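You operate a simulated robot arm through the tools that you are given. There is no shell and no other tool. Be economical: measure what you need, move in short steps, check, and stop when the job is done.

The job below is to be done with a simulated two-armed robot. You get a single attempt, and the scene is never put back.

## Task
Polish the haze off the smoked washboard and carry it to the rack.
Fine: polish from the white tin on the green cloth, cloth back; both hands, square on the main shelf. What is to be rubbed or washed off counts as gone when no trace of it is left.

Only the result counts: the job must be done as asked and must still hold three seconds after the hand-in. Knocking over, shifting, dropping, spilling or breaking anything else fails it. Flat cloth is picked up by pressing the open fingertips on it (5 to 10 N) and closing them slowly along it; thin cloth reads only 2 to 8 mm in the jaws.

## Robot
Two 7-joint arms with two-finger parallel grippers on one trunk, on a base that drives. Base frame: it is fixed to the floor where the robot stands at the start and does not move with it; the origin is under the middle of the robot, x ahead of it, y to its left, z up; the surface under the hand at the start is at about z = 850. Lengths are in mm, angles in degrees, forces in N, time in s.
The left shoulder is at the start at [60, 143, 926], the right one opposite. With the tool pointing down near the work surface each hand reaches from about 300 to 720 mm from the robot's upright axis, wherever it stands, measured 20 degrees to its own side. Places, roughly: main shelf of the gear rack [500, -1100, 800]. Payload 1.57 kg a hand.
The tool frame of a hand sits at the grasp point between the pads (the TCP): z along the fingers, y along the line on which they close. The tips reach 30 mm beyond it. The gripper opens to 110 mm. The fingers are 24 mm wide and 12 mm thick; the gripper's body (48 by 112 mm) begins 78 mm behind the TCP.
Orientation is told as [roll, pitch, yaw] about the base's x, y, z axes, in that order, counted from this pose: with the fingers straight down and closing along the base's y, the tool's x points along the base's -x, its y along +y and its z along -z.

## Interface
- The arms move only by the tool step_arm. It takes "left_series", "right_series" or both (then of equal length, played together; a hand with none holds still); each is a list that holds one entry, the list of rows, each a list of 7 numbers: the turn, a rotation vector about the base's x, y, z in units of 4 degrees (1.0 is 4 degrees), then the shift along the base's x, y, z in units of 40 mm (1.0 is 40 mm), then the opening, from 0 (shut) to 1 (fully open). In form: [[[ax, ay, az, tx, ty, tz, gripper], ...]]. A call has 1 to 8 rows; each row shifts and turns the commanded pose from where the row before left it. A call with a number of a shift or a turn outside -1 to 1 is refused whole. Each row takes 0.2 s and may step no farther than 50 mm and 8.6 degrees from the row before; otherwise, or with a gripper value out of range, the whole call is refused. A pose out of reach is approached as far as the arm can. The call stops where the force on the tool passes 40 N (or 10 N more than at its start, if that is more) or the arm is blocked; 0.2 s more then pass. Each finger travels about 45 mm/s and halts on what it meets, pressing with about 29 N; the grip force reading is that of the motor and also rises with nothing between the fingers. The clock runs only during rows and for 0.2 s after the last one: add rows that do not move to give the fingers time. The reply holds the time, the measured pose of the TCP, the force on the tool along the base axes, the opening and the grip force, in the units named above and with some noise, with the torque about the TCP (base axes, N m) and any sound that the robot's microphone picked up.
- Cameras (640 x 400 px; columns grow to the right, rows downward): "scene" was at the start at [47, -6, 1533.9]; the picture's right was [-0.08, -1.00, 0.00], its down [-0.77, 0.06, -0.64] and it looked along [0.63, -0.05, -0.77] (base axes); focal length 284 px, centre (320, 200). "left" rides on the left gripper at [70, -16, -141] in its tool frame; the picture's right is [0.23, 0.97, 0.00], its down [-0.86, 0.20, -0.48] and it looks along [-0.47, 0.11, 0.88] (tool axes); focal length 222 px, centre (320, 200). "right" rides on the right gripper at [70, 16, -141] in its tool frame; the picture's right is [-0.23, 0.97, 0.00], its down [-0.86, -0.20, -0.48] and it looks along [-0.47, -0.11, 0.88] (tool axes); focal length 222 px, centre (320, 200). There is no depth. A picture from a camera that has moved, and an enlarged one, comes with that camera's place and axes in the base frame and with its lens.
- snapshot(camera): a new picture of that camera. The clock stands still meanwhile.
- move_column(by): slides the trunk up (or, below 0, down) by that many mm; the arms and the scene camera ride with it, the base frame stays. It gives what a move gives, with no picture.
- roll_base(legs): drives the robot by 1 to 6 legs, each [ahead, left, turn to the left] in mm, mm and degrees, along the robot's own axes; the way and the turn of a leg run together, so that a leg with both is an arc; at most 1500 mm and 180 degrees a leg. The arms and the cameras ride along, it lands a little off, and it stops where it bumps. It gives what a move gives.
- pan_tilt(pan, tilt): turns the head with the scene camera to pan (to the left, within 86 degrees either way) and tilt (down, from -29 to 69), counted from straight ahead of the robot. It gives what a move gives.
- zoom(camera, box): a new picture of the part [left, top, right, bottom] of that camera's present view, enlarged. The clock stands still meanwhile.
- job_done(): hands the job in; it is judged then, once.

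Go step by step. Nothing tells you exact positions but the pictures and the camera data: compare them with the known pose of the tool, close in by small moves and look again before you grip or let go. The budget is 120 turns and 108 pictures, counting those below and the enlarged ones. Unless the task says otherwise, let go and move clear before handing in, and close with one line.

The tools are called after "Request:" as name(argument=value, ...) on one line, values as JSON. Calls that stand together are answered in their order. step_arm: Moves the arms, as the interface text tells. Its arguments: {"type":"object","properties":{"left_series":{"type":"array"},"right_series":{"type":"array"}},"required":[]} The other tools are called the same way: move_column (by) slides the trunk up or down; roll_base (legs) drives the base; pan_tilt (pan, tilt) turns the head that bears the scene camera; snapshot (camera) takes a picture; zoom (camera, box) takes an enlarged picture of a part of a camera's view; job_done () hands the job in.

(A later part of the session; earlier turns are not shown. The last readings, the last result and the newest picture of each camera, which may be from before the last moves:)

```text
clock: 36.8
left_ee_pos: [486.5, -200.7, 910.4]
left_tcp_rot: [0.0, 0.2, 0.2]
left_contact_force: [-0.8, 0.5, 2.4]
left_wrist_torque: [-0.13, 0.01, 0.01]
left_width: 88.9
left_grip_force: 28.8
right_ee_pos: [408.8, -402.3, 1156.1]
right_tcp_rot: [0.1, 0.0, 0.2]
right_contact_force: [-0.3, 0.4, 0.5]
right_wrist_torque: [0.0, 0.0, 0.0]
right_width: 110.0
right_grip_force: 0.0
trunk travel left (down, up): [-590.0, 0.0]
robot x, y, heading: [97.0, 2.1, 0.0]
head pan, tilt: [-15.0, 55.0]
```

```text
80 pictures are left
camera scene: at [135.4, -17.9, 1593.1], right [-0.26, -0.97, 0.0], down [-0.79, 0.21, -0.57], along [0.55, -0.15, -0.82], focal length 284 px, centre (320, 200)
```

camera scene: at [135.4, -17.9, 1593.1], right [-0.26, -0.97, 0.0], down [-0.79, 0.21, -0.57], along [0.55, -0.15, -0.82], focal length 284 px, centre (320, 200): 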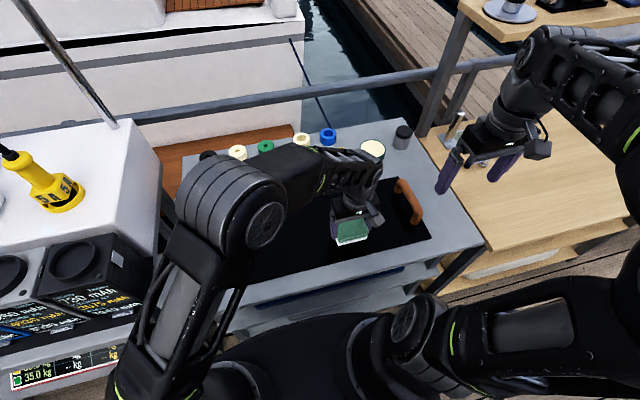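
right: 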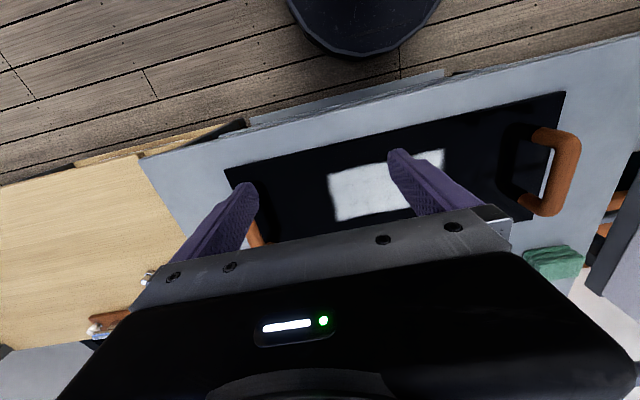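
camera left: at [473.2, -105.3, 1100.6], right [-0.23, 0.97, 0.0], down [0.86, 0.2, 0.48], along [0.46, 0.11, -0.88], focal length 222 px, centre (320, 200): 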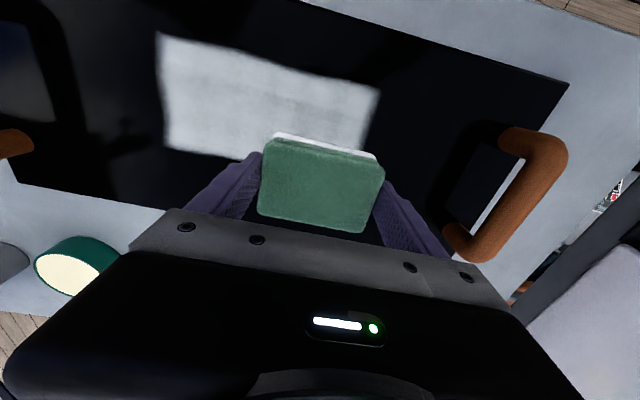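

Request:
step_arm(left_series=[[[0, 0, 0, 0, -0.6, -0.03, 0.2], [0, 0, 0, -0.6, 0, 0, 0.2], [0, 0, 0, 0, 0.85, 0, 0.2], [0, 0, 0, 0, 0.85, 0, 0.2], [0, 0, 0, 0, 0.85, 0, 0.2], [0, 0, 0, 0, 0.85, 0, 0.2], [0, 0, 0, 0, 0.85, 0, 0.2], [0, 0, 0, 0.8, 0, 0, 0.2]]])

Request:
step_arm(left_series=[[[0, 0, 0, 0, -0.85, 0, 0.2], [0, 0, 0, 0, -0.85, 0, 0.2], [0, 0, 0, 0, -0.85, 0, 0.2], [0, 0, 0, 0, -0.85, 0, 0.2], [0, 0, 0, 0, -0.85, 0, 0.2], [0, 0, 0, 0.8, 0, 0, 0.2], [0, 0, 0, 0.5, 0, 0, 0.2]]])

Request:
step_arm(left_series=[[[0, 0, 0, 0, 0.85, 0, 0.2], [0, 0, 0, 0, 0.85, 0, 0.2], [0, 0, 0, 0, 0.85, 0, 0.2], [0, 0, 0, 0, 0.85, 0, 0.2], [0, 0, 0, 0, 0.85, 0, 0.2], [0, 0, 0, 0, 0, 0.5, 0.2], [0, 0, 0, 0.5, 0, 0.7, 0.2]]])

Request:
step_arm(left_series=[[[0, 0, 0, 1, 0, 0, 0.2], [0, 0, 0, 1, 0, 0, 0.2], [0, 0, 0, 1, 0, 0, 0.2], [0, 0, 0, 0, 0, 0, 0.2]]])

Request:
zoom(camera="scene", box=[200, 160, 460, 322])

Request:
snapshot(camera="left")

```text
clock: 38.6
left_ee_pos: [493.4, -51.7, 909.3]
left_tcp_rot: [0.2, 0.2, 0.3]
left_contact_force: [-10.0, 0.9, 25.9]
left_wrist_torque: [0.03, 0.11, -0.01]
left_width: 88.9
left_grip_force: 29.1
right_ee_pos: [408.7, -402.3, 1156.1]
right_tcp_rot: [0.0, -0.1, 0.2]
right_contact_force: [0.5, 0.1, 0.8]
right_wrist_torque: [0.01, 0.0, -0.01]
right_width: 110.0
right_grip_force: 0.1
trunk travel left (down, up): [-590.0, 0.0]
robot x, y, heading: [93.3, -1.4, 0.5]
head pan, tilt: [-15.0, 55.0]
```

```text
clock: 40.2
left_ee_pos: [545.7, -226.5, 909.9]
left_tcp_rot: [0.0, 0.0, 0.2]
left_contact_force: [-2.5, -0.1, 4.8]
left_wrist_torque: [0.11, 0.08, 0.06]
left_width: 89.0
left_grip_force: 29.7
right_ee_pos: [410.0, -403.4, 1154.5]
right_tcp_rot: [0.0, 0.0, 0.2]
right_contact_force: [0.5, -0.9, 0.3]
right_wrist_torque: [0.01, -0.01, -0.01]
right_width: 109.9
right_grip_force: 0.1
trunk travel left (down, up): [-590.0, 0.0]
robot x, y, heading: [97.5, 0.9, 0.1]
head pan, tilt: [-15.0, 55.0]
```

```text
clock: 41.8
left_ee_pos: [566.4, -51.9, 956.8]
left_tcp_rot: [-0.1, 0.1, 0.3]
left_contact_force: [-0.3, 0.3, 0.1]
left_wrist_torque: [0.03, 0.0, 0.0]
left_width: 89.0
left_grip_force: 28.5
right_ee_pos: [411.0, -401.2, 1155.6]
right_tcp_rot: [-0.1, 0.1, 0.1]
right_contact_force: [0.3, 0.2, -0.4]
right_wrist_torque: [-0.03, 0.01, 0.01]
right_width: 109.9
right_grip_force: 0.3
trunk travel left (down, up): [-590.0, 0.0]
robot x, y, heading: [101.4, -0.0, 0.2]
head pan, tilt: [-15.0, 55.0]
```

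```text
clock: 42.8
left_ee_pos: [687.8, -53.8, 956.4]
left_tcp_rot: [0.1, 0.1, 0.1]
left_contact_force: [-0.5, 0.4, 0.2]
left_wrist_torque: [0.02, -0.01, 0.02]
left_width: 89.0
left_grip_force: 29.0
right_ee_pos: [409.3, -402.5, 1155.1]
right_tcp_rot: [0.0, -0.1, 0.2]
right_contact_force: [0.1, -0.4, -0.1]
right_wrist_torque: [0.05, -0.01, 0.0]
right_width: 109.8
right_grip_force: 0.2
trunk travel left (down, up): [-590.0, 0.0]
robot x, y, heading: [97.6, 0.0, 0.4]
head pan, tilt: [-15.0, 55.0]
```

```text
2.46 times, centred on (330, 241) of scene
camera zoom: at [135.1, -17.6, 1593.1], right [-0.26, -0.97, 0.0], down [-0.79, 0.21, -0.57], along [0.56, -0.15, -0.82], focal length 698 px, centre (295, 99)
```

zoom: 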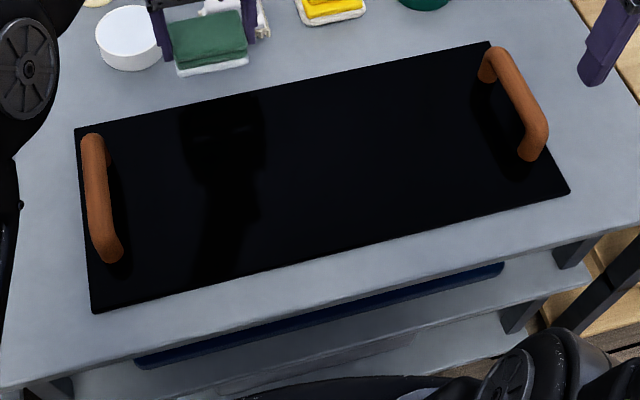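

```text
78 pictures are left
camera left: at [618.4, -70.1, 1098.0], right [-0.23, 0.97, 0.0], down [0.86, 0.2, 0.48], along [0.46, 0.11, -0.88], focal length 222 px, centre (320, 200)
```

left: 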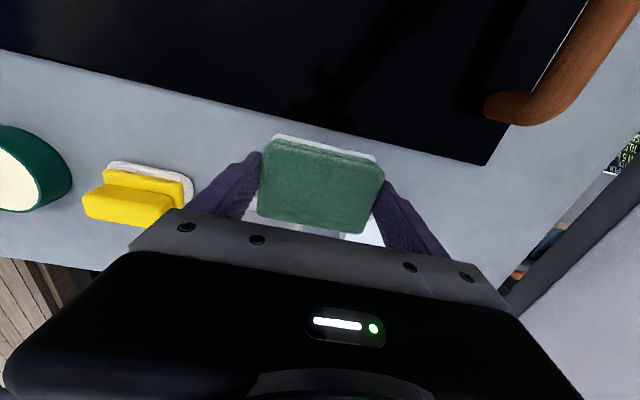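

The board looks clean; I'll check it at higher magnification for faint traces.

Request:
zoom(camera="scene", box=[280, 195, 380, 258])

Request:
zoom(camera="right", box=[320, 60, 640, 260])

```text
6.35 times, centred on (330, 226) of scene
camera zoom: at [135.1, -17.6, 1593.1], right [-0.26, -0.97, 0.0], down [-0.79, 0.21, -0.57], along [0.56, -0.15, -0.82], focal length 1800 px, centre (256, 32)
```

zoom: 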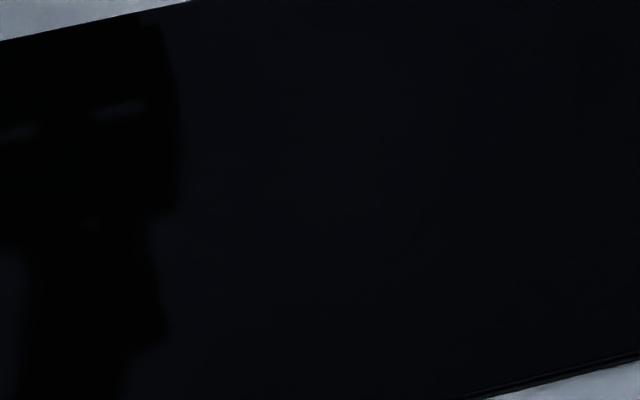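

```text
2.00 times, centred on (480, 160) of right
camera zoom: at [339.0, -387.5, 1298.3], right [0.22, 0.97, 0.0], down [0.86, -0.2, 0.48], along [0.47, -0.11, -0.88], focal length 444 px, centre (0, 280)
```

zoom: 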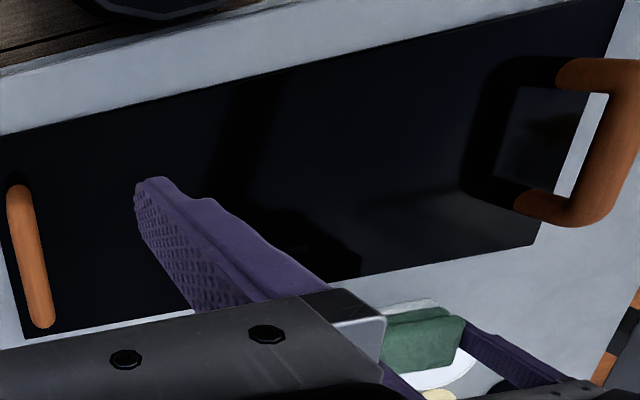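

Request:
step_arm(left_series=[[[0, 0, 0, 0.1, 0, 0.9, 0.2], [0, 0, 0, 0, 1, 0, 0.2], [0, 0, 0, 0, 1, 0, 0.2], [0, 0, 0, 0, 1, 0, 0.2], [0, 0, 0, 0, 1, 0, 0.2], [0, 0, 0, 0, 1, 0, 0.2], [0, 0, 0, 0, 0.97, 0, 0.2], [0, 0, 0, 0, 0, 0, 0.2]]])

Request:
step_arm(left_series=[[[0, 0, 0, 1, 0, -0.5, 0.2], [0, 0, 0, 1, 0, -0.5, 0.2], [0, 0, 0, 0.18, 0, 0, 0.2], [0, 0, 0, 0, 0, 0, 0.2]]])

Request:
snapshot(camera="left")

```text
clock: 44.6
left_ee_pos: [692.5, 185.1, 991.7]
left_tcp_rot: [0.0, 0.1, 0.2]
left_contact_force: [0.7, 0.5, -0.8]
left_wrist_torque: [0.02, -0.01, 0.0]
left_width: 88.7
left_grip_force: 28.9
right_ee_pos: [409.5, -402.7, 1155.6]
right_tcp_rot: [0.0, 0.1, 0.2]
right_contact_force: [0.3, -0.2, 0.2]
right_wrist_torque: [0.01, 0.01, -0.01]
right_width: 110.1
right_grip_force: 0.2
trunk travel left (down, up): [-590.0, 0.0]
robot x, y, heading: [95.0, -1.7, 0.3]
head pan, tilt: [-15.0, 55.0]
```

```text
clock: 45.6
left_ee_pos: [777.3, 185.7, 954.5]
left_tcp_rot: [0.0, 0.2, 0.2]
left_contact_force: [-0.2, -0.1, -1.1]
left_wrist_torque: [0.0, 0.03, 0.03]
left_width: 89.3
left_grip_force: 29.3
right_ee_pos: [409.0, -402.7, 1155.2]
right_tcp_rot: [0.0, 0.1, 0.2]
right_contact_force: [-0.5, -0.6, -0.1]
right_wrist_torque: [0.02, 0.02, 0.01]
right_width: 110.3
right_grip_force: 0.1
trunk travel left (down, up): [-590.0, 0.0]
robot x, y, heading: [96.4, -1.6, 0.5]
head pan, tilt: [-15.0, 55.0]
```

```text
75 pictures are left
camera left: at [709.3, 170.2, 1096.6], right [-0.23, 0.97, 0.0], down [0.86, 0.2, 0.48], along [0.46, 0.11, -0.88], focal length 222 px, centre (320, 200)
```

left: 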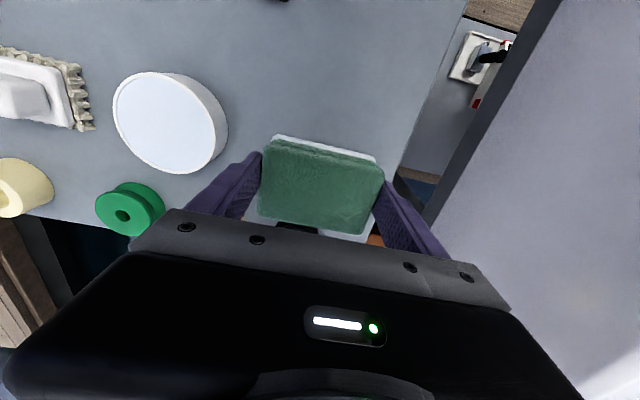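

Request:
zoom(camera="scene", box=[230, 190, 390, 290])

Request:
step_arm(right_series=[[[0, 0, 0, 0, 1, 0, 1], [0, 0, 0, 0, 1, 0, 1], [0, 0, 0, 0, 0, 0, 1]]])

Request:
snapshot(camera="right")

```text
4.00 times, centred on (310, 240) of scene
camera zoom: at [136.2, -17.4, 1593.0], right [-0.26, -0.97, 0.0], down [-0.79, 0.21, -0.57], along [0.55, -0.15, -0.82], focal length 1134 px, centre (360, 40)
```

zoom: 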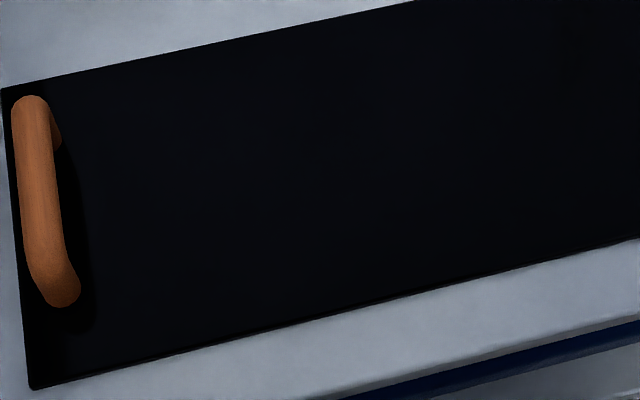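

```text
clock: 46.4
left_ee_pos: [776.5, 186.4, 955.1]
left_tcp_rot: [0.0, 0.0, 0.2]
left_contact_force: [-0.8, -0.7, -0.3]
left_wrist_torque: [-0.01, 0.0, -0.03]
left_width: 89.0
left_grip_force: 29.4
right_ee_pos: [408.2, -322.4, 1155.5]
right_tcp_rot: [0.0, 0.0, 0.2]
right_contact_force: [-1.2, 0.2, -0.8]
right_wrist_torque: [-0.03, -0.01, 0.02]
right_width: 110.1
right_grip_force: 0.0
trunk travel left (down, up): [-590.0, 0.0]
robot x, y, heading: [98.8, -0.5, 0.2]
head pan, tilt: [-15.0, 55.0]
```

```text
73 pictures are left
camera right: at [337.9, -307.3, 1297.7], right [0.22, 0.97, 0.0], down [0.86, -0.2, 0.48], along [0.47, -0.11, -0.88], focal length 222 px, centre (320, 200)
```

right: 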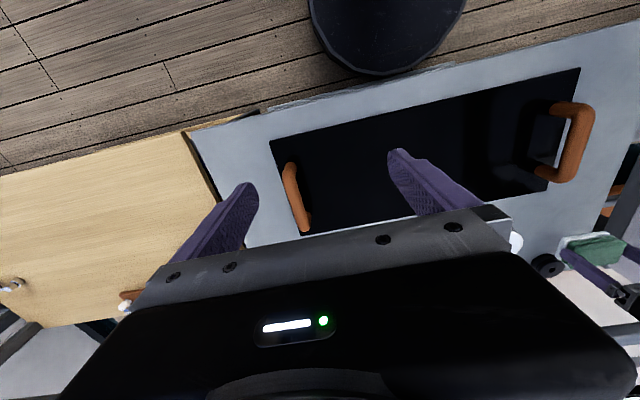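

Clean. Now setting the cloth back where it lay.

Request:
step_arm(left_series=[[[0, 0, 0, 0.04, 0, -0.6, 0.2], [0, 0, 0, 0, 0, -0.55, 0.2], [0, 0, 0, 0, 0, 0, 0.2]]])

Request:
step_arm(left_series=[[[0, 0, 0, 0, 0, -0.1, 0.2], [0, 0, 0, 0, 0, 0, 0.2]]])

```text
clock: 47.2
left_ee_pos: [781.6, 186.4, 906.4]
left_tcp_rot: [0.0, 0.1, 0.2]
left_contact_force: [0.7, 0.6, -1.3]
left_wrist_torque: [-0.03, -0.01, 0.0]
left_width: 89.0
left_grip_force: 29.4
right_ee_pos: [406.8, -321.7, 1154.8]
right_tcp_rot: [0.1, 0.0, 0.2]
right_contact_force: [-0.5, -0.4, -0.5]
right_wrist_torque: [-0.01, 0.03, -0.02]
right_width: 110.4
right_grip_force: 0.1
trunk travel left (down, up): [-590.0, 0.0]
robot x, y, heading: [95.8, 0.8, 0.2]
head pan, tilt: [-15.0, 55.0]
```

```text
clock: 47.8
left_ee_pos: [780.7, 186.2, 902.6]
left_tcp_rot: [-0.1, 0.0, 0.2]
left_contact_force: [-0.3, 0.0, -0.3]
left_wrist_torque: [0.0, 0.05, 0.02]
left_width: 89.0
left_grip_force: 28.8
right_ee_pos: [407.3, -321.8, 1154.4]
right_tcp_rot: [0.0, -0.1, 0.2]
right_contact_force: [0.6, -0.3, 0.6]
right_wrist_torque: [0.01, 0.03, 0.0]
right_width: 110.2
right_grip_force: 0.1
trunk travel left (down, up): [-590.0, 0.0]
robot x, y, heading: [97.7, 1.6, 0.2]
head pan, tilt: [-15.0, 55.0]
```

Request:
step_arm(left_series=[[[0, 0, 0, 0, 0, -0.08, 0.2], [0, 0, 0, 0, 0, 0, 0.2]]])

```text
clock: 48.4
left_ee_pos: [780.8, 184.3, 898.9]
left_tcp_rot: [0.0, 0.1, 0.1]
left_contact_force: [-0.3, -0.3, -0.4]
left_wrist_torque: [-0.02, 0.04, -0.03]
left_width: 89.0
left_grip_force: 28.9
right_ee_pos: [408.3, -322.5, 1155.4]
right_tcp_rot: [0.0, 0.0, 0.2]
right_contact_force: [-0.2, -1.0, 0.9]
right_wrist_torque: [-0.02, -0.02, -0.01]
right_width: 110.1
right_grip_force: 0.1
trunk travel left (down, up): [-590.0, 0.0]
robot x, y, heading: [96.3, -2.5, 0.2]
head pan, tilt: [-15.0, 55.0]
```

Request:
step_arm(left_series=[[[0, 0, 0, 0, 0, -0.06, 0.2], [0, 0, 0, 0, 0, 0, 0.2]]])

Request:
step_arm(left_series=[[[0, 0, 0, 0, 0, -0.05, 0.2], [0, 0, 0, 0, 0, 0, 0.2]]])

```text
clock: 49.0
left_ee_pos: [780.3, 186.5, 899.0]
left_tcp_rot: [0.0, -0.2, 0.3]
left_contact_force: [0.2, -0.2, 8.4]
left_wrist_torque: [-0.03, 0.14, 0.01]
left_width: 89.1
left_grip_force: 29.2
right_ee_pos: [407.6, -323.8, 1154.9]
right_tcp_rot: [0.0, 0.0, 0.2]
right_contact_force: [-0.2, -0.4, -0.3]
right_wrist_torque: [-0.01, 0.0, -0.01]
right_width: 109.9
right_grip_force: 0.1
trunk travel left (down, up): [-590.0, 0.0]
robot x, y, heading: [96.1, 0.2, 0.1]
head pan, tilt: [-15.0, 55.0]
```

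```text
clock: 49.6
left_ee_pos: [780.2, 185.8, 898.7]
left_tcp_rot: [0.0, -0.2, 0.3]
left_contact_force: [3.1, 2.5, 21.7]
left_wrist_torque: [-0.04, 0.28, 0.03]
left_width: 89.0
left_grip_force: 28.5
right_ee_pos: [407.0, -323.2, 1154.8]
right_tcp_rot: [0.0, -0.1, 0.2]
right_contact_force: [-0.2, 0.2, 0.7]
right_wrist_torque: [-0.02, -0.02, -0.02]
right_width: 110.0
right_grip_force: 0.0
trunk travel left (down, up): [-590.0, 0.0]
robot x, y, heading: [98.0, 0.9, 0.3]
head pan, tilt: [-15.0, 55.0]
```

On the table. Ease off, open and lift clear.

Request:
step_arm(left_series=[[[0, 0, 0, 0, 0, 0.06, 0.2], [0, 0, 0, 0, 0, 0, 1], [0, 0, 0, 0, 0, 0, 1], [0, 0, 0, 0, 0, 0, 1], [0, 0, 0, 0, 0, 0.5, 1], [0, 0, 0, 0, 0, 1, 1], [0, 0, 0, 0, 0, 0.5, 1], [0, 0, 0, 0, 0, 0, 1]]])

Request:
snapshot(camera="left")

```text
clock: 51.4
left_ee_pos: [781.2, 183.9, 979.1]
left_tcp_rot: [0.0, 0.1, 0.3]
left_contact_force: [-0.5, 0.2, -1.1]
left_wrist_torque: [-0.04, 0.0, 0.03]
left_width: 110.1
left_grip_force: 0.1
right_ee_pos: [408.0, -320.9, 1154.9]
right_tcp_rot: [0.0, 0.0, 0.1]
right_contact_force: [0.1, 0.0, -0.1]
right_wrist_torque: [-0.02, 0.02, -0.02]
right_width: 110.0
right_grip_force: 0.0
trunk travel left (down, up): [-590.0, 0.0]
robot x, y, heading: [92.4, -1.0, 0.1]
head pan, tilt: [-15.0, 55.0]
```

```text
72 pictures are left
camera left: at [712.2, 168.9, 1120.5], right [-0.23, 0.97, 0.0], down [0.86, 0.2, 0.48], along [0.46, 0.11, -0.88], focal length 222 px, centre (320, 200)
```

left: 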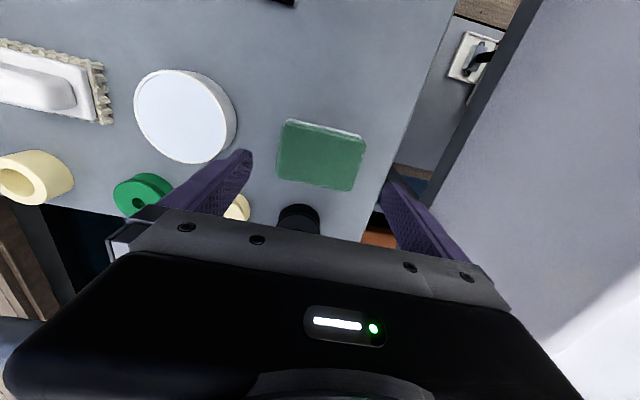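

Request:
step_arm(left_series=[[[0, 0, 0, -1, 0, 1, 1], [0, 0, 0, -1, 0, 1, 1], [0, 0, 0, -1, 0, 0.5, 1], [0, 0, 0, -1, 0, 0, 1], [0, 0, 0, -1, 0, 0, 1], [0, 0, 0, -1, 0, 0, 1], [0, 0, 0, 0, 0, 0, 1]]])

Request:
roll_base(legs=[[-10, -148, 0]])

Request:
pan_tilt(pan=-55, tilt=40)

Request:
snapshot(camera="scene")

Request:
snapshot(camera="right")

Request:
snapshot(camera="left")

```text
refused: row 1 steps farther than a row can; nothing moved
```

```text
clock: 52.8
left_ee_pos: [770.9, 35.0, 977.1]
left_tcp_rot: [0.0, 0.2, 0.2]
left_contact_force: [0.4, -1.6, 0.0]
left_wrist_torque: [0.04, 0.03, -0.03]
left_width: 110.0
left_grip_force: 0.0
right_ee_pos: [397.9, -471.9, 1154.9]
right_tcp_rot: [0.0, 0.1, 0.2]
right_contact_force: [-0.3, 0.1, -0.2]
right_wrist_torque: [0.04, -0.01, -0.04]
right_width: 110.0
right_grip_force: 0.1
trunk travel left (down, up): [-590.0, 0.0]
robot x, y, heading: [88.5, -147.0, 0.3]
head pan, tilt: [-15.0, 55.0]
```

```text
clock: 53.9
left_ee_pos: [771.7, 35.9, 979.0]
left_tcp_rot: [0.1, 0.2, 0.1]
left_contact_force: [0.5, 0.6, 0.1]
left_wrist_torque: [-0.01, -0.01, 0.02]
left_width: 109.9
left_grip_force: 0.1
right_ee_pos: [397.5, -472.0, 1155.1]
right_tcp_rot: [0.0, -0.1, 0.3]
right_contact_force: [0.1, 0.4, -0.5]
right_wrist_torque: [0.01, -0.01, -0.01]
right_width: 110.0
right_grip_force: 0.1
trunk travel left (down, up): [-590.0, 0.0]
robot x, y, heading: [85.7, -152.2, 0.4]
head pan, tilt: [-55.0, 40.0]
```

```text
71 pictures are left
camera scene: at [105.9, -217.9, 1613.7], right [-0.82, -0.58, 0.0], down [-0.37, 0.52, -0.77], along [0.44, -0.63, -0.64], focal length 284 px, centre (320, 200)
```

scene: 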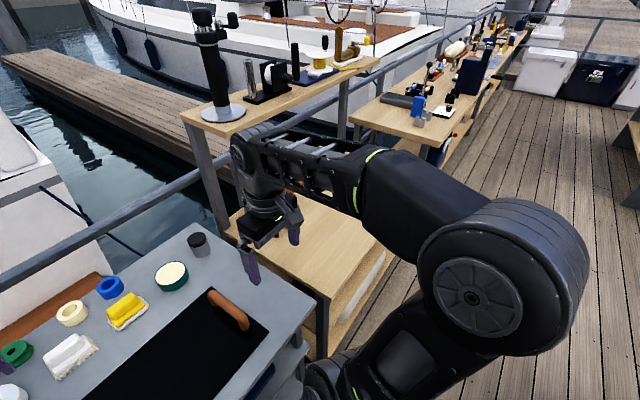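

```text
70 pictures are left
camera right: at [328.5, -456.9, 1297.8], right [0.22, 0.97, 0.0], down [0.86, -0.2, 0.48], along [0.47, -0.11, -0.88], focal length 222 px, centre (320, 200)
```

right: 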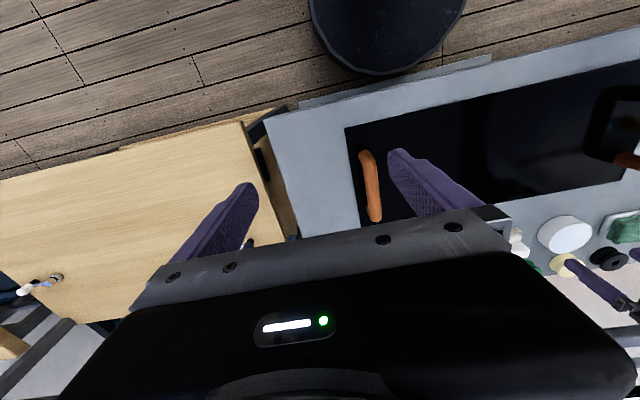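

```text
69 pictures are left
camera left: at [702.6, 19.7, 1120.2], right [-0.23, 0.97, 0.0], down [0.86, 0.2, 0.48], along [0.46, 0.11, -0.88], focal length 222 px, centre (320, 200)
```

left: 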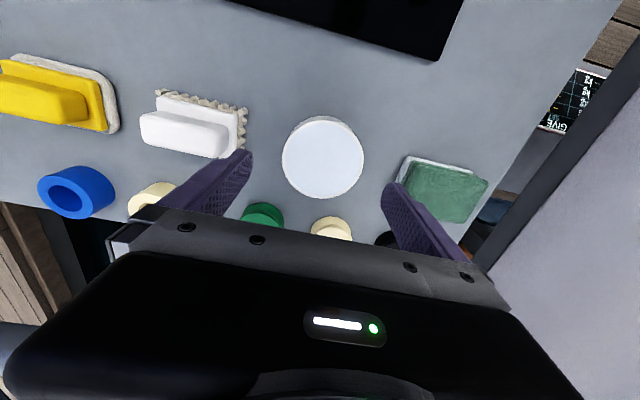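

Request:
step_arm(left_series=[[[0, 0, 0, -0.8, 0.3, 0.8, 1], [0, 0, 0, -1, 0.3, 0.4, 1], [0, 0, 0, -1, 0.3, 0, 1], [0, 0, 0, -1, 0.3, 0, 1], [0, 0, 0, -1, 0.3, 0, 1], [0, 0, 0, -1, 0, 0, 1], [0, 0, 0, -0.35, 0, 0, 1], [0, 0, 0, 0, 0, 0, 1]]], right_series=[[[0, 0, 0, 0.8, 0.8, 0, 1], [0, 0, 0, 0.8, 0.6, 0, 1], [0, 0, 0, 0.8, 0.5, -0.5, 1], [0, 0, 0, 0.9, 0, -0.5, 1], [0, 0, 0, 0, 0, -1, 1], [0, 0, 0, 0, 0, -0.5, 1], [0, 0, 0, 0, 0, 0, 1], [0, 0, 0, 0, 0, 0, 1]]])

Request:
pan_tilt(pan=0, tilt=55)

Request:
snapshot(camera="scene")

Request:
snapshot(camera="right")

Request:
snapshot(camera="left")

```text
clock: 55.7
left_ee_pos: [523.7, 94.7, 1026.0]
left_tcp_rot: [-0.1, 0.1, 0.2]
left_contact_force: [0.3, -0.6, -0.1]
left_wrist_torque: [-0.02, -0.01, -0.03]
left_width: 109.9
left_grip_force: 0.1
right_ee_pos: [531.1, -394.7, 1054.0]
right_tcp_rot: [0.0, 0.0, 0.2]
right_contact_force: [-0.1, 0.2, -0.3]
right_wrist_torque: [0.02, 0.0, 0.01]
right_width: 109.8
right_grip_force: 0.0
trunk travel left (down, up): [-590.0, 0.0]
robot x, y, heading: [86.5, -147.2, 0.2]
head pan, tilt: [-55.0, 40.0]
```

```text
clock: 56.9
left_ee_pos: [523.7, 94.9, 1026.1]
left_tcp_rot: [0.1, 0.1, 0.2]
left_contact_force: [-0.5, -0.6, -0.4]
left_wrist_torque: [-0.01, -0.02, -0.06]
left_width: 110.3
left_grip_force: 0.0
right_ee_pos: [530.8, -394.4, 1055.4]
right_tcp_rot: [-0.1, -0.1, 0.3]
right_contact_force: [-0.2, -0.7, 0.2]
right_wrist_torque: [0.02, -0.04, -0.03]
right_width: 109.9
right_grip_force: 0.0
trunk travel left (down, up): [-590.0, 0.0]
robot x, y, heading: [85.9, -149.5, 0.2]
head pan, tilt: [0.0, 55.0]
```

```text
68 pictures are left
camera scene: at [128.9, -148.3, 1593.0], right [0.0, -1.0, 0.0], down [-0.82, 0.0, -0.57], along [0.57, 0.0, -0.82], focal length 284 px, centre (320, 200)
```

scene: 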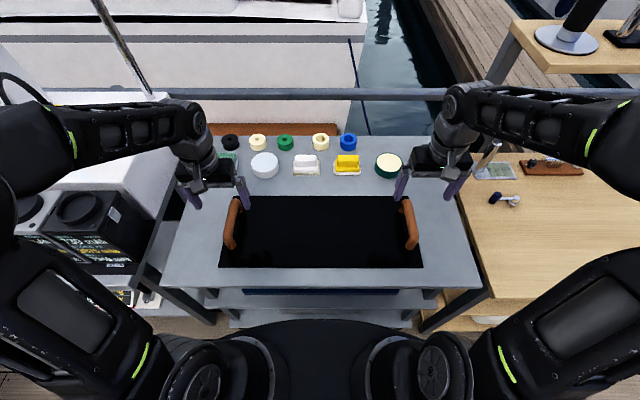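

```text
67 pictures are left
camera right: at [461.4, -379.9, 1197.6], right [0.22, 0.97, 0.0], down [0.86, -0.2, 0.48], along [0.47, -0.11, -0.88], focal length 222 px, centre (320, 200)
```

right: 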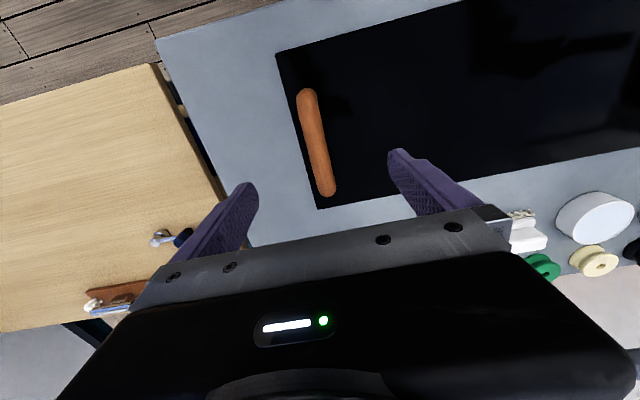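

```text
66 pictures are left
camera left: at [455.1, 79.2, 1168.1], right [-0.23, 0.97, 0.0], down [0.86, 0.2, 0.48], along [0.46, 0.11, -0.88], focal length 222 px, centre (320, 200)
```

left: 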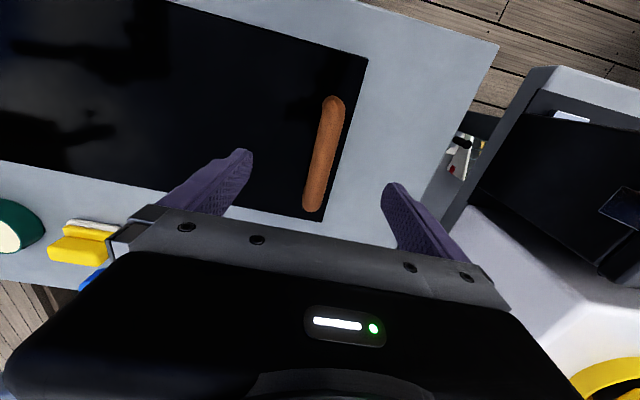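

Request:
step_arm(left_series=[[[0, 0, 0, 0.28, 0.13, -0.6, 1], [0, 0, 0, 0, 0, -0.5, 1], [0, 0, 0, 0, 0, -0.5, 1], [0, 0, 0, 0, 0, 0, 1]]], right_series=[[[0, 0, 0, 0.1, -0.15, -0.9, 1], [0, 0, 0, 0, 0, -0.9, 1], [0, 0, 0, 0, 0, -0.5, 1], [0, 0, 0, 0, 0, 0, 1]]])

Request:
zoom(camera="right", box=[160, 60, 480, 260])

Request:
zoom(camera="left", box=[160, 60, 480, 260])

Request:
zoom(camera="scene", box=[160, 130, 480, 290])

```text
clock: 57.9
left_ee_pos: [534.3, 99.3, 961.4]
left_tcp_rot: [0.0, 0.2, 0.2]
left_contact_force: [0.0, 0.2, -0.1]
left_wrist_torque: [-0.03, -0.01, -0.04]
left_width: 110.0
left_grip_force: 0.1
right_ee_pos: [533.6, -401.2, 964.2]
right_tcp_rot: [0.0, 0.0, 0.3]
right_contact_force: [-0.6, -0.5, -0.3]
right_wrist_torque: [0.0, -0.02, -0.01]
right_width: 110.2
right_grip_force: 0.2
trunk travel left (down, up): [-590.0, 0.0]
robot x, y, heading: [87.3, -146.8, 0.4]
head pan, tilt: [0.0, 55.0]
```

```text
2.00 times, centred on (320, 160) of right
camera zoom: at [463.0, -386.6, 1106.9], right [0.22, 0.97, 0.0], down [0.86, -0.2, 0.48], along [0.47, -0.11, -0.88], focal length 444 px, centre (320, 280)
```

zoom: 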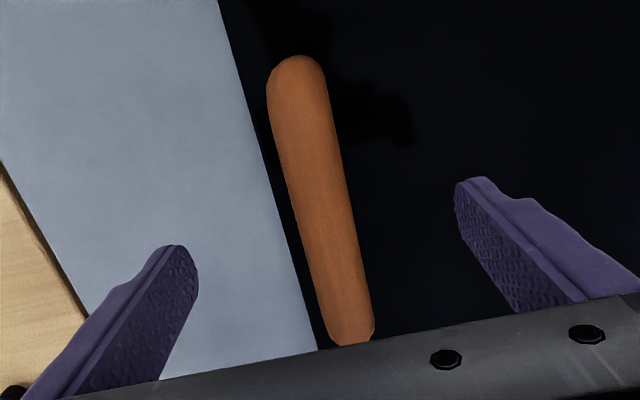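

```text
2.00 times, centred on (320, 160) of left
camera zoom: at [467.1, 83.7, 1104.3], right [-0.23, 0.97, 0.0], down [0.85, 0.2, 0.48], along [0.46, 0.11, -0.88], focal length 444 px, centre (320, 280)
```

zoom: 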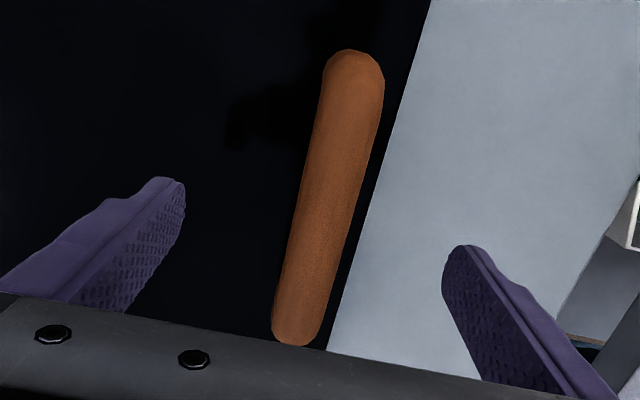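

```text
2.00 times, centred on (320, 210) of scene
camera zoom: at [128.2, -148.2, 1593.1], right [0.0, -1.0, 0.0], down [-0.82, 0.0, -0.57], along [0.57, 0.0, -0.82], focal length 567 px, centre (320, 180)
```

zoom: 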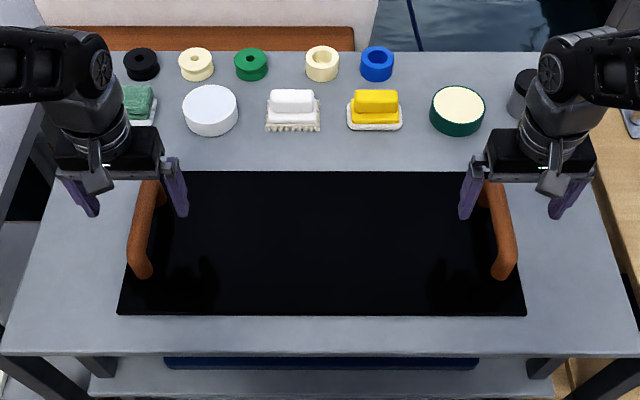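

Request:
step_arm(left_series=[[[0, 0, 0, 0, 0.04, -0.5, 1], [0, 0, 0, 0, 0, -0.5, 1], [0, 0, 0, 0, 0, 0, 1]]], right_series=[[[0, 0, 0, 0, 0, -0.5, 1], [0, 0, 0, 0, 0, -0.55, 1], [0, 0, 0, 0, 0, 0, 1]]])

Request:
zoom(camera="right", box=[160, 60, 480, 260])

Request:
zoom(camera="left", box=[160, 60, 480, 260])

```text
clock: 58.7
left_ee_pos: [535.6, 99.9, 921.1]
left_tcp_rot: [0.0, 0.0, 0.1]
left_contact_force: [0.7, -0.2, -0.7]
left_wrist_torque: [0.02, -0.01, 0.01]
left_width: 110.1
left_grip_force: 0.0
right_ee_pos: [534.3, -402.4, 920.1]
right_tcp_rot: [0.0, -0.1, 0.2]
right_contact_force: [0.5, -0.3, 0.0]
right_wrist_torque: [0.01, -0.01, -0.04]
right_width: 109.9
right_grip_force: 0.1
trunk travel left (down, up): [-590.0, 0.0]
robot x, y, heading: [87.4, -147.5, 0.1]
head pan, tilt: [0.0, 55.0]
```

```text
2.00 times, centred on (320, 160) of right
camera zoom: at [464.1, -387.2, 1063.7], right [0.22, 0.97, 0.0], down [0.86, -0.2, 0.48], along [0.47, -0.11, -0.88], focal length 444 px, centre (320, 280)
```

zoom: 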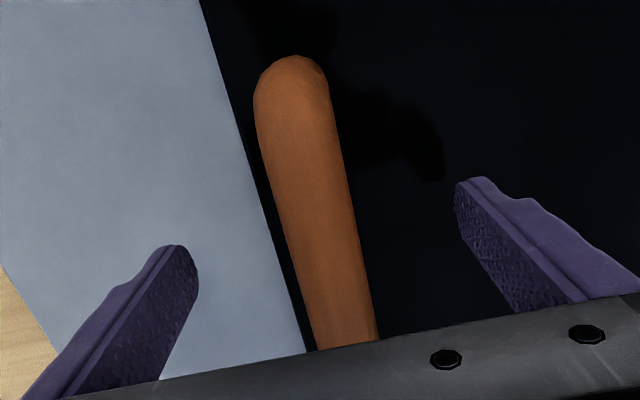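

```text
2.00 times, centred on (320, 160) of left
camera zoom: at [467.3, 85.2, 1063.7], right [-0.23, 0.97, 0.0], down [0.85, 0.2, 0.48], along [0.46, 0.11, -0.88], focal length 444 px, centre (320, 280)
```

zoom: 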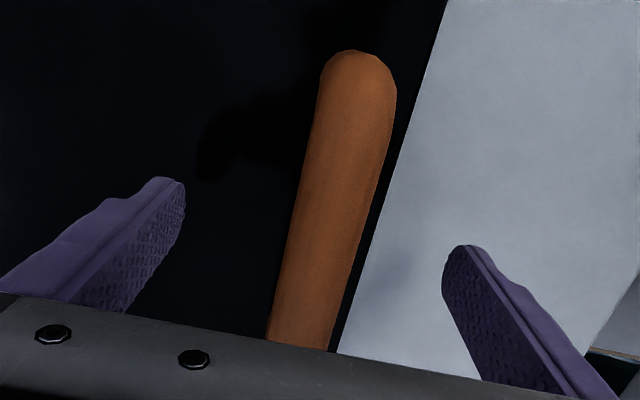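

Request:
step_arm(left_series=[[[0, 0, 0, 0, 0, -0.15, 0.8], [0, 0, 0, 0, 0, 0, 0.6], [0, 0, 0, 0, 0, 0, 0.4], [0, 0, 0, 0, 0, 0, 0.2], [0, 0, 0, 0, 0, 0, 0.05], [0, 0, 0, 0, 0, 0, 0], [0, 0, 0, 0, 0, 0, 0]]], right_series=[[[0, 0, 0, 0, 0, -0.15, 0.8], [0, 0, 0, 0, 0, 0, 0.6], [0, 0, 0, 0, 0, 0, 0.4], [0, 0, 0, 0, 0, 0, 0.2], [0, 0, 0, 0, 0, 0, 0.05], [0, 0, 0, 0, 0, 0, 0], [0, 0, 0, 0, 0, 0, 0]]])

```text
clock: 60.3
left_ee_pos: [535.5, 99.9, 914.7]
left_tcp_rot: [-0.1, 0.0, 0.1]
left_contact_force: [-1.3, -13.9, 0.6]
left_wrist_torque: [0.05, 0.05, -0.07]
left_width: 25.9
left_grip_force: 28.1
right_ee_pos: [533.4, -399.3, 914.3]
right_tcp_rot: [0.1, 0.1, 0.3]
right_contact_force: [0.4, 19.9, -0.4]
right_wrist_torque: [0.04, 0.14, -0.21]
right_width: 25.7
right_grip_force: 28.2
trunk travel left (down, up): [-590.0, 0.0]
robot x, y, heading: [89.4, -147.1, 0.4]
head pan, tilt: [0.0, 55.0]
```

Request:
step_arm(left_series=[[[0, 0, 0, 0, -0.04, 0, 0], [0, 0, 0, 0, 0, 0, 0]]], right_series=[[[0, 0, 0, 0, 0.06, 0, 0], [0, 0, 0, 0, 0, 0, 0]]])

Request:
step_arm(left_series=[[[0, 0, 0, 0, 0, 0.25, 0], [0, 0, 0, 0, 0, 0.25, 0], [0, 0, 0, 0, 0, 0, 0]]], right_series=[[[0, 0, 0, 0, 0, 0.25, 0], [0, 0, 0, 0, 0, 0.25, 0], [0, 0, 0, 0, 0, 0, 0]]])

Request:
zoom(camera="scene", box=[160, 130, 480, 290])

```text
clock: 60.9
left_ee_pos: [536.6, 99.2, 915.3]
left_tcp_rot: [0.0, 0.1, 0.2]
left_contact_force: [-4.6, -9.1, 8.5]
left_wrist_torque: [-0.16, 0.04, -0.35]
left_width: 25.7
left_grip_force: 29.1
right_ee_pos: [533.2, -400.1, 914.6]
right_tcp_rot: [0.1, 0.0, 0.2]
right_contact_force: [1.3, 12.3, 0.1]
right_wrist_torque: [-0.19, -0.19, -0.05]
right_width: 25.9
right_grip_force: 29.5
trunk travel left (down, up): [-590.0, 0.0]
robot x, y, heading: [84.4, -149.7, -0.2]
head pan, tilt: [0.0, 55.0]
```

```text
clock: 61.7
left_ee_pos: [536.3, 100.5, 935.2]
left_tcp_rot: [0.0, 0.2, 0.2]
left_contact_force: [-1.4, -7.5, -8.6]
left_wrist_torque: [0.01, -0.03, -0.19]
left_width: 25.6
left_grip_force: 29.2
right_ee_pos: [534.8, -400.2, 934.0]
right_tcp_rot: [-0.2, 0.2, 0.2]
right_contact_force: [1.3, 7.2, -7.0]
right_wrist_torque: [0.04, 0.15, -0.25]
right_width: 25.7
right_grip_force: 28.6
trunk travel left (down, up): [-590.0, 0.0]
robot x, y, heading: [84.8, -149.4, -0.0]
head pan, tilt: [0.0, 55.0]
```

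```text
2.00 times, centred on (320, 210) of scene
camera zoom: at [130.3, -148.4, 1592.9], right [0.0, -1.0, 0.0], down [-0.82, 0.0, -0.57], along [0.57, 0.0, -0.82], focal length 567 px, centre (320, 180)
```

zoom: 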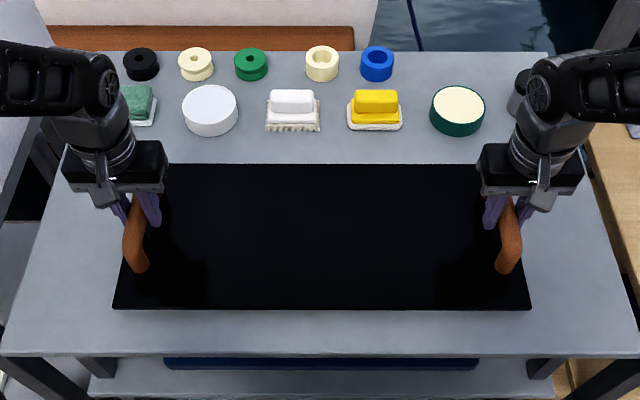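

Request:
step_arm(left_series=[[[0, 0, 0, 0, 0, 0.5, 0], [0, 0, 0, 0, 0, 0.5, 0], [0, 0, 0, 0, 0, 0.5, 0], [0, 0, 0, 0, 0, 0.5, 0], [0, 0, 0, 0, 0, 0, 0]]], right_series=[[[0, 0, 0, 0, 0, 0.5, 0], [0, 0, 0, 0, 0, 0.5, 0], [0, 0, 0, 0, 0, 0.5, 0], [0, 0, 0, 0, 0, 0.5, 0], [0, 0, 0, 0, 0, 0, 0]]])

Request:
roll_base(legs=[[-150, 0, 0]])

Request:
pan_tilt(pan=-50, tilt=35)

Request:
snapshot(camera="scene")

```text
clock: 62.9
left_ee_pos: [537.5, 100.9, 1014.0]
left_tcp_rot: [0.0, 0.2, 0.1]
left_contact_force: [-0.7, -5.6, -7.7]
left_wrist_torque: [-0.01, -0.17, -0.19]
left_width: 25.8
left_grip_force: 29.2
right_ee_pos: [536.9, -399.7, 1014.3]
right_tcp_rot: [0.0, 0.0, 0.2]
right_contact_force: [-0.6, 5.9, -8.2]
right_wrist_torque: [0.08, 0.28, -0.14]
right_width: 25.8
right_grip_force: 29.0
trunk travel left (down, up): [-590.0, 0.0]
robot x, y, heading: [83.6, -147.5, 0.1]
head pan, tilt: [0.0, 55.0]
```

```text
clock: 64.3
left_ee_pos: [383.1, 100.3, 1014.0]
left_tcp_rot: [0.1, 0.0, 0.3]
left_contact_force: [-0.9, -1.9, -7.5]
left_wrist_torque: [-0.01, -0.03, 0.03]
left_width: 25.6
left_grip_force: 29.5
right_ee_pos: [382.9, -400.4, 1015.8]
right_tcp_rot: [0.0, 0.0, 0.3]
right_contact_force: [-0.3, 1.8, -5.6]
right_wrist_torque: [0.02, 0.05, 0.08]
right_width: 25.6
right_grip_force: 28.8
trunk travel left (down, up): [-590.0, 0.0]
robot x, y, heading: [-66.5, -150.5, 0.0]
head pan, tilt: [0.0, 55.0]
```

```text
clock: 65.5
left_ee_pos: [384.4, 100.6, 1014.8]
left_tcp_rot: [0.0, 0.2, 0.3]
left_contact_force: [0.3, 0.6, -8.2]
left_wrist_torque: [0.04, 0.13, -0.01]
left_width: 25.6
left_grip_force: 28.5
right_ee_pos: [384.4, -400.2, 1015.7]
right_tcp_rot: [0.0, 0.1, 0.3]
right_contact_force: [0.0, 0.2, -7.9]
right_wrist_torque: [0.06, -0.05, 0.06]
right_width: 25.6
right_grip_force: 28.8
trunk travel left (down, up): [-590.0, 0.0]
robot x, y, heading: [-65.3, -149.0, -0.0]
head pan, tilt: [-50.0, 35.0]
```

```text
59 pictures are left
camera scene: at [-36.8, -216.4, 1621.2], right [-0.76, -0.65, 0.0], down [-0.37, 0.44, -0.82], along [0.53, -0.62, -0.57], focal length 284 px, centre (320, 200)
```

scene: 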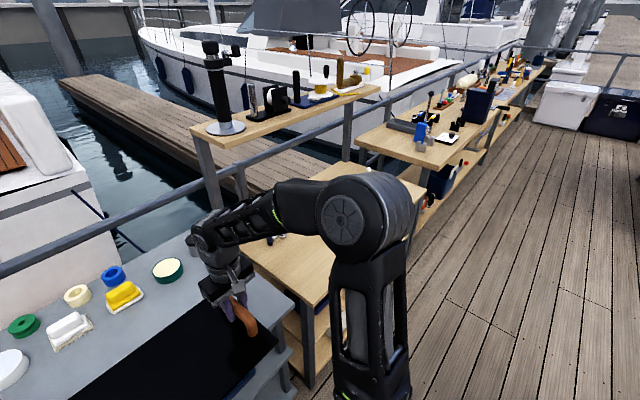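

Request:
roll_base(legs=[[0, -500, 0], [0, -450, 0]])

Request:
pan_tilt(pan=0, tilt=45)

Request:
snapshot(camera="scene")

```text
clock: 70.7
left_ee_pos: [397.8, -843.6, 1015.6]
left_tcp_rot: [0.1, 0.2, 1.3]
left_contact_force: [-0.4, -2.0, -8.5]
left_wrist_torque: [0.16, 0.09, 0.0]
left_width: 25.9
left_grip_force: 28.8
right_ee_pos: [405.9, -1342.7, 1013.5]
right_tcp_rot: [-0.1, 0.2, 1.4]
right_contact_force: [-0.5, 0.6, -6.9]
right_wrist_torque: [0.13, -0.01, 0.04]
right_width: 25.8
right_grip_force: 29.1
trunk travel left (down, up): [-590.0, 0.0]
robot x, y, heading: [-47.2, -1102.9, 1.1]
head pan, tilt: [-50.0, 35.0]
```

```text
clock: 71.9
left_ee_pos: [397.6, -842.9, 1014.0]
left_tcp_rot: [0.0, 0.2, 1.3]
left_contact_force: [0.8, 0.0, -8.4]
left_wrist_torque: [0.01, 0.09, 0.03]
left_width: 25.7
left_grip_force: 29.3
right_ee_pos: [406.2, -1343.7, 1014.3]
right_tcp_rot: [0.1, 0.1, 1.3]
right_contact_force: [-0.4, 0.5, -7.4]
right_wrist_torque: [0.06, -0.03, 0.03]
right_width: 25.5
right_grip_force: 28.8
trunk travel left (down, up): [-590.0, 0.0]
robot x, y, heading: [-45.6, -1101.9, 1.4]
head pan, tilt: [0.0, 45.0]
```

```text
58 pictures are left
camera scene: at [4.6, -1098.9, 1606.4], right [0.02, -1.0, 0.0], down [-0.71, -0.02, -0.71], along [0.71, 0.02, -0.71], focal length 284 px, centre (320, 200)
```

scene: 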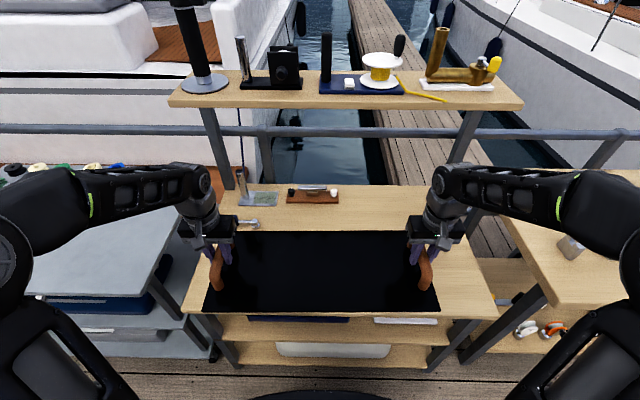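

Request:
roll_base(legs=[[0, 0, -1.2]])

Request:
pan_tilt(pan=0, tilt=50)

Request:
zoom(camera="scene", box=[150, 130, 510, 355])

Request:
snapshot(camera="right")

Request:
snapshot(camera="left")

```text
clock: 72.7
left_ee_pos: [402.3, -852.5, 1013.6]
left_tcp_rot: [0.0, 0.3, 0.1]
left_contact_force: [1.0, -0.4, -7.9]
left_wrist_torque: [0.02, 0.07, -0.01]
left_width: 25.8
left_grip_force: 29.5
right_ee_pos: [399.4, -1352.6, 1013.7]
right_tcp_rot: [-0.1, 0.1, -0.1]
right_contact_force: [-0.3, 0.4, -7.3]
right_wrist_torque: [0.0, 0.01, 0.02]
right_width: 25.6
right_grip_force: 29.2
trunk travel left (down, up): [-590.0, 0.0]
robot x, y, heading: [-51.4, -1100.6, -0.1]
head pan, tilt: [0.0, 45.0]
```

```text
clock: 73.3
left_ee_pos: [402.6, -852.3, 1014.1]
left_tcp_rot: [0.1, 0.1, 0.0]
left_contact_force: [0.3, -0.1, -7.9]
left_wrist_torque: [0.02, 0.07, 0.0]
left_width: 25.7
left_grip_force: 28.8
right_ee_pos: [399.9, -1353.4, 1014.8]
right_tcp_rot: [0.0, 0.2, 0.0]
right_contact_force: [0.2, 0.0, -8.0]
right_wrist_torque: [0.02, 0.01, 0.03]
right_width: 25.6
right_grip_force: 29.2
trunk travel left (down, up): [-590.0, 0.0]
robot x, y, heading: [-46.7, -1102.8, -0.2]
head pan, tilt: [0.0, 50.0]
```

```text
1.78 times, centred on (330, 242) of scene
camera zoom: at [0.3, -1099.9, 1599.5], right [0.0, -1.0, 0.0], down [-0.77, 0.0, -0.64], along [0.64, 0.0, -0.77], focal length 504 px, centre (302, 124)
```

zoom: 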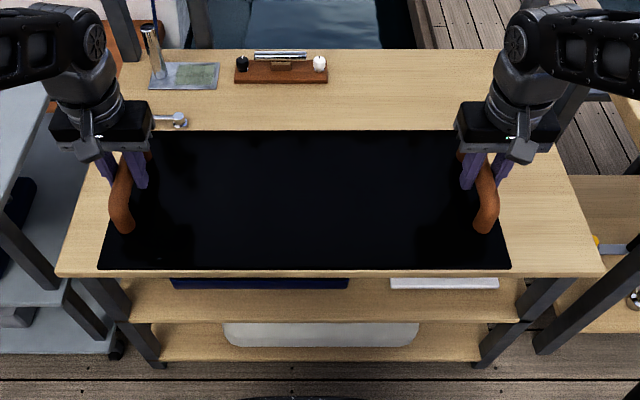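

```text
56 pictures are left
camera right: at [331.0, -1337.0, 1157.4], right [0.23, 0.97, 0.0], down [0.86, -0.2, 0.48], along [0.46, -0.11, -0.88], focal length 222 px, centre (320, 200)
```

right: 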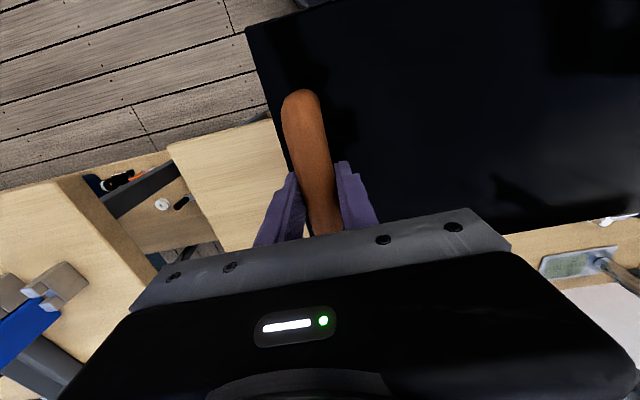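

```text
55 pictures are left
camera left: at [333.9, -867.8, 1156.2], right [-0.23, 0.97, 0.0], down [0.86, 0.2, 0.48], along [0.46, 0.11, -0.88], focal length 222 px, centre (320, 200)
```

left: 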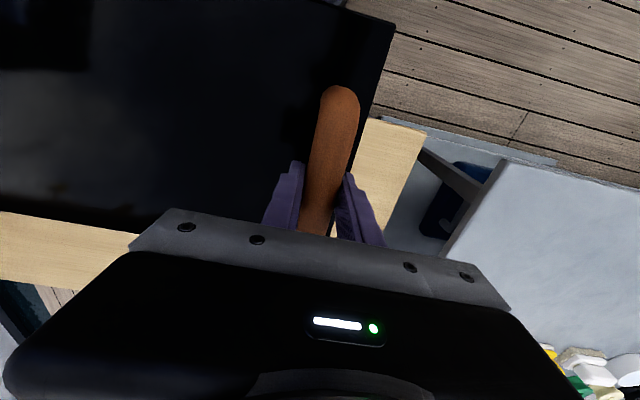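

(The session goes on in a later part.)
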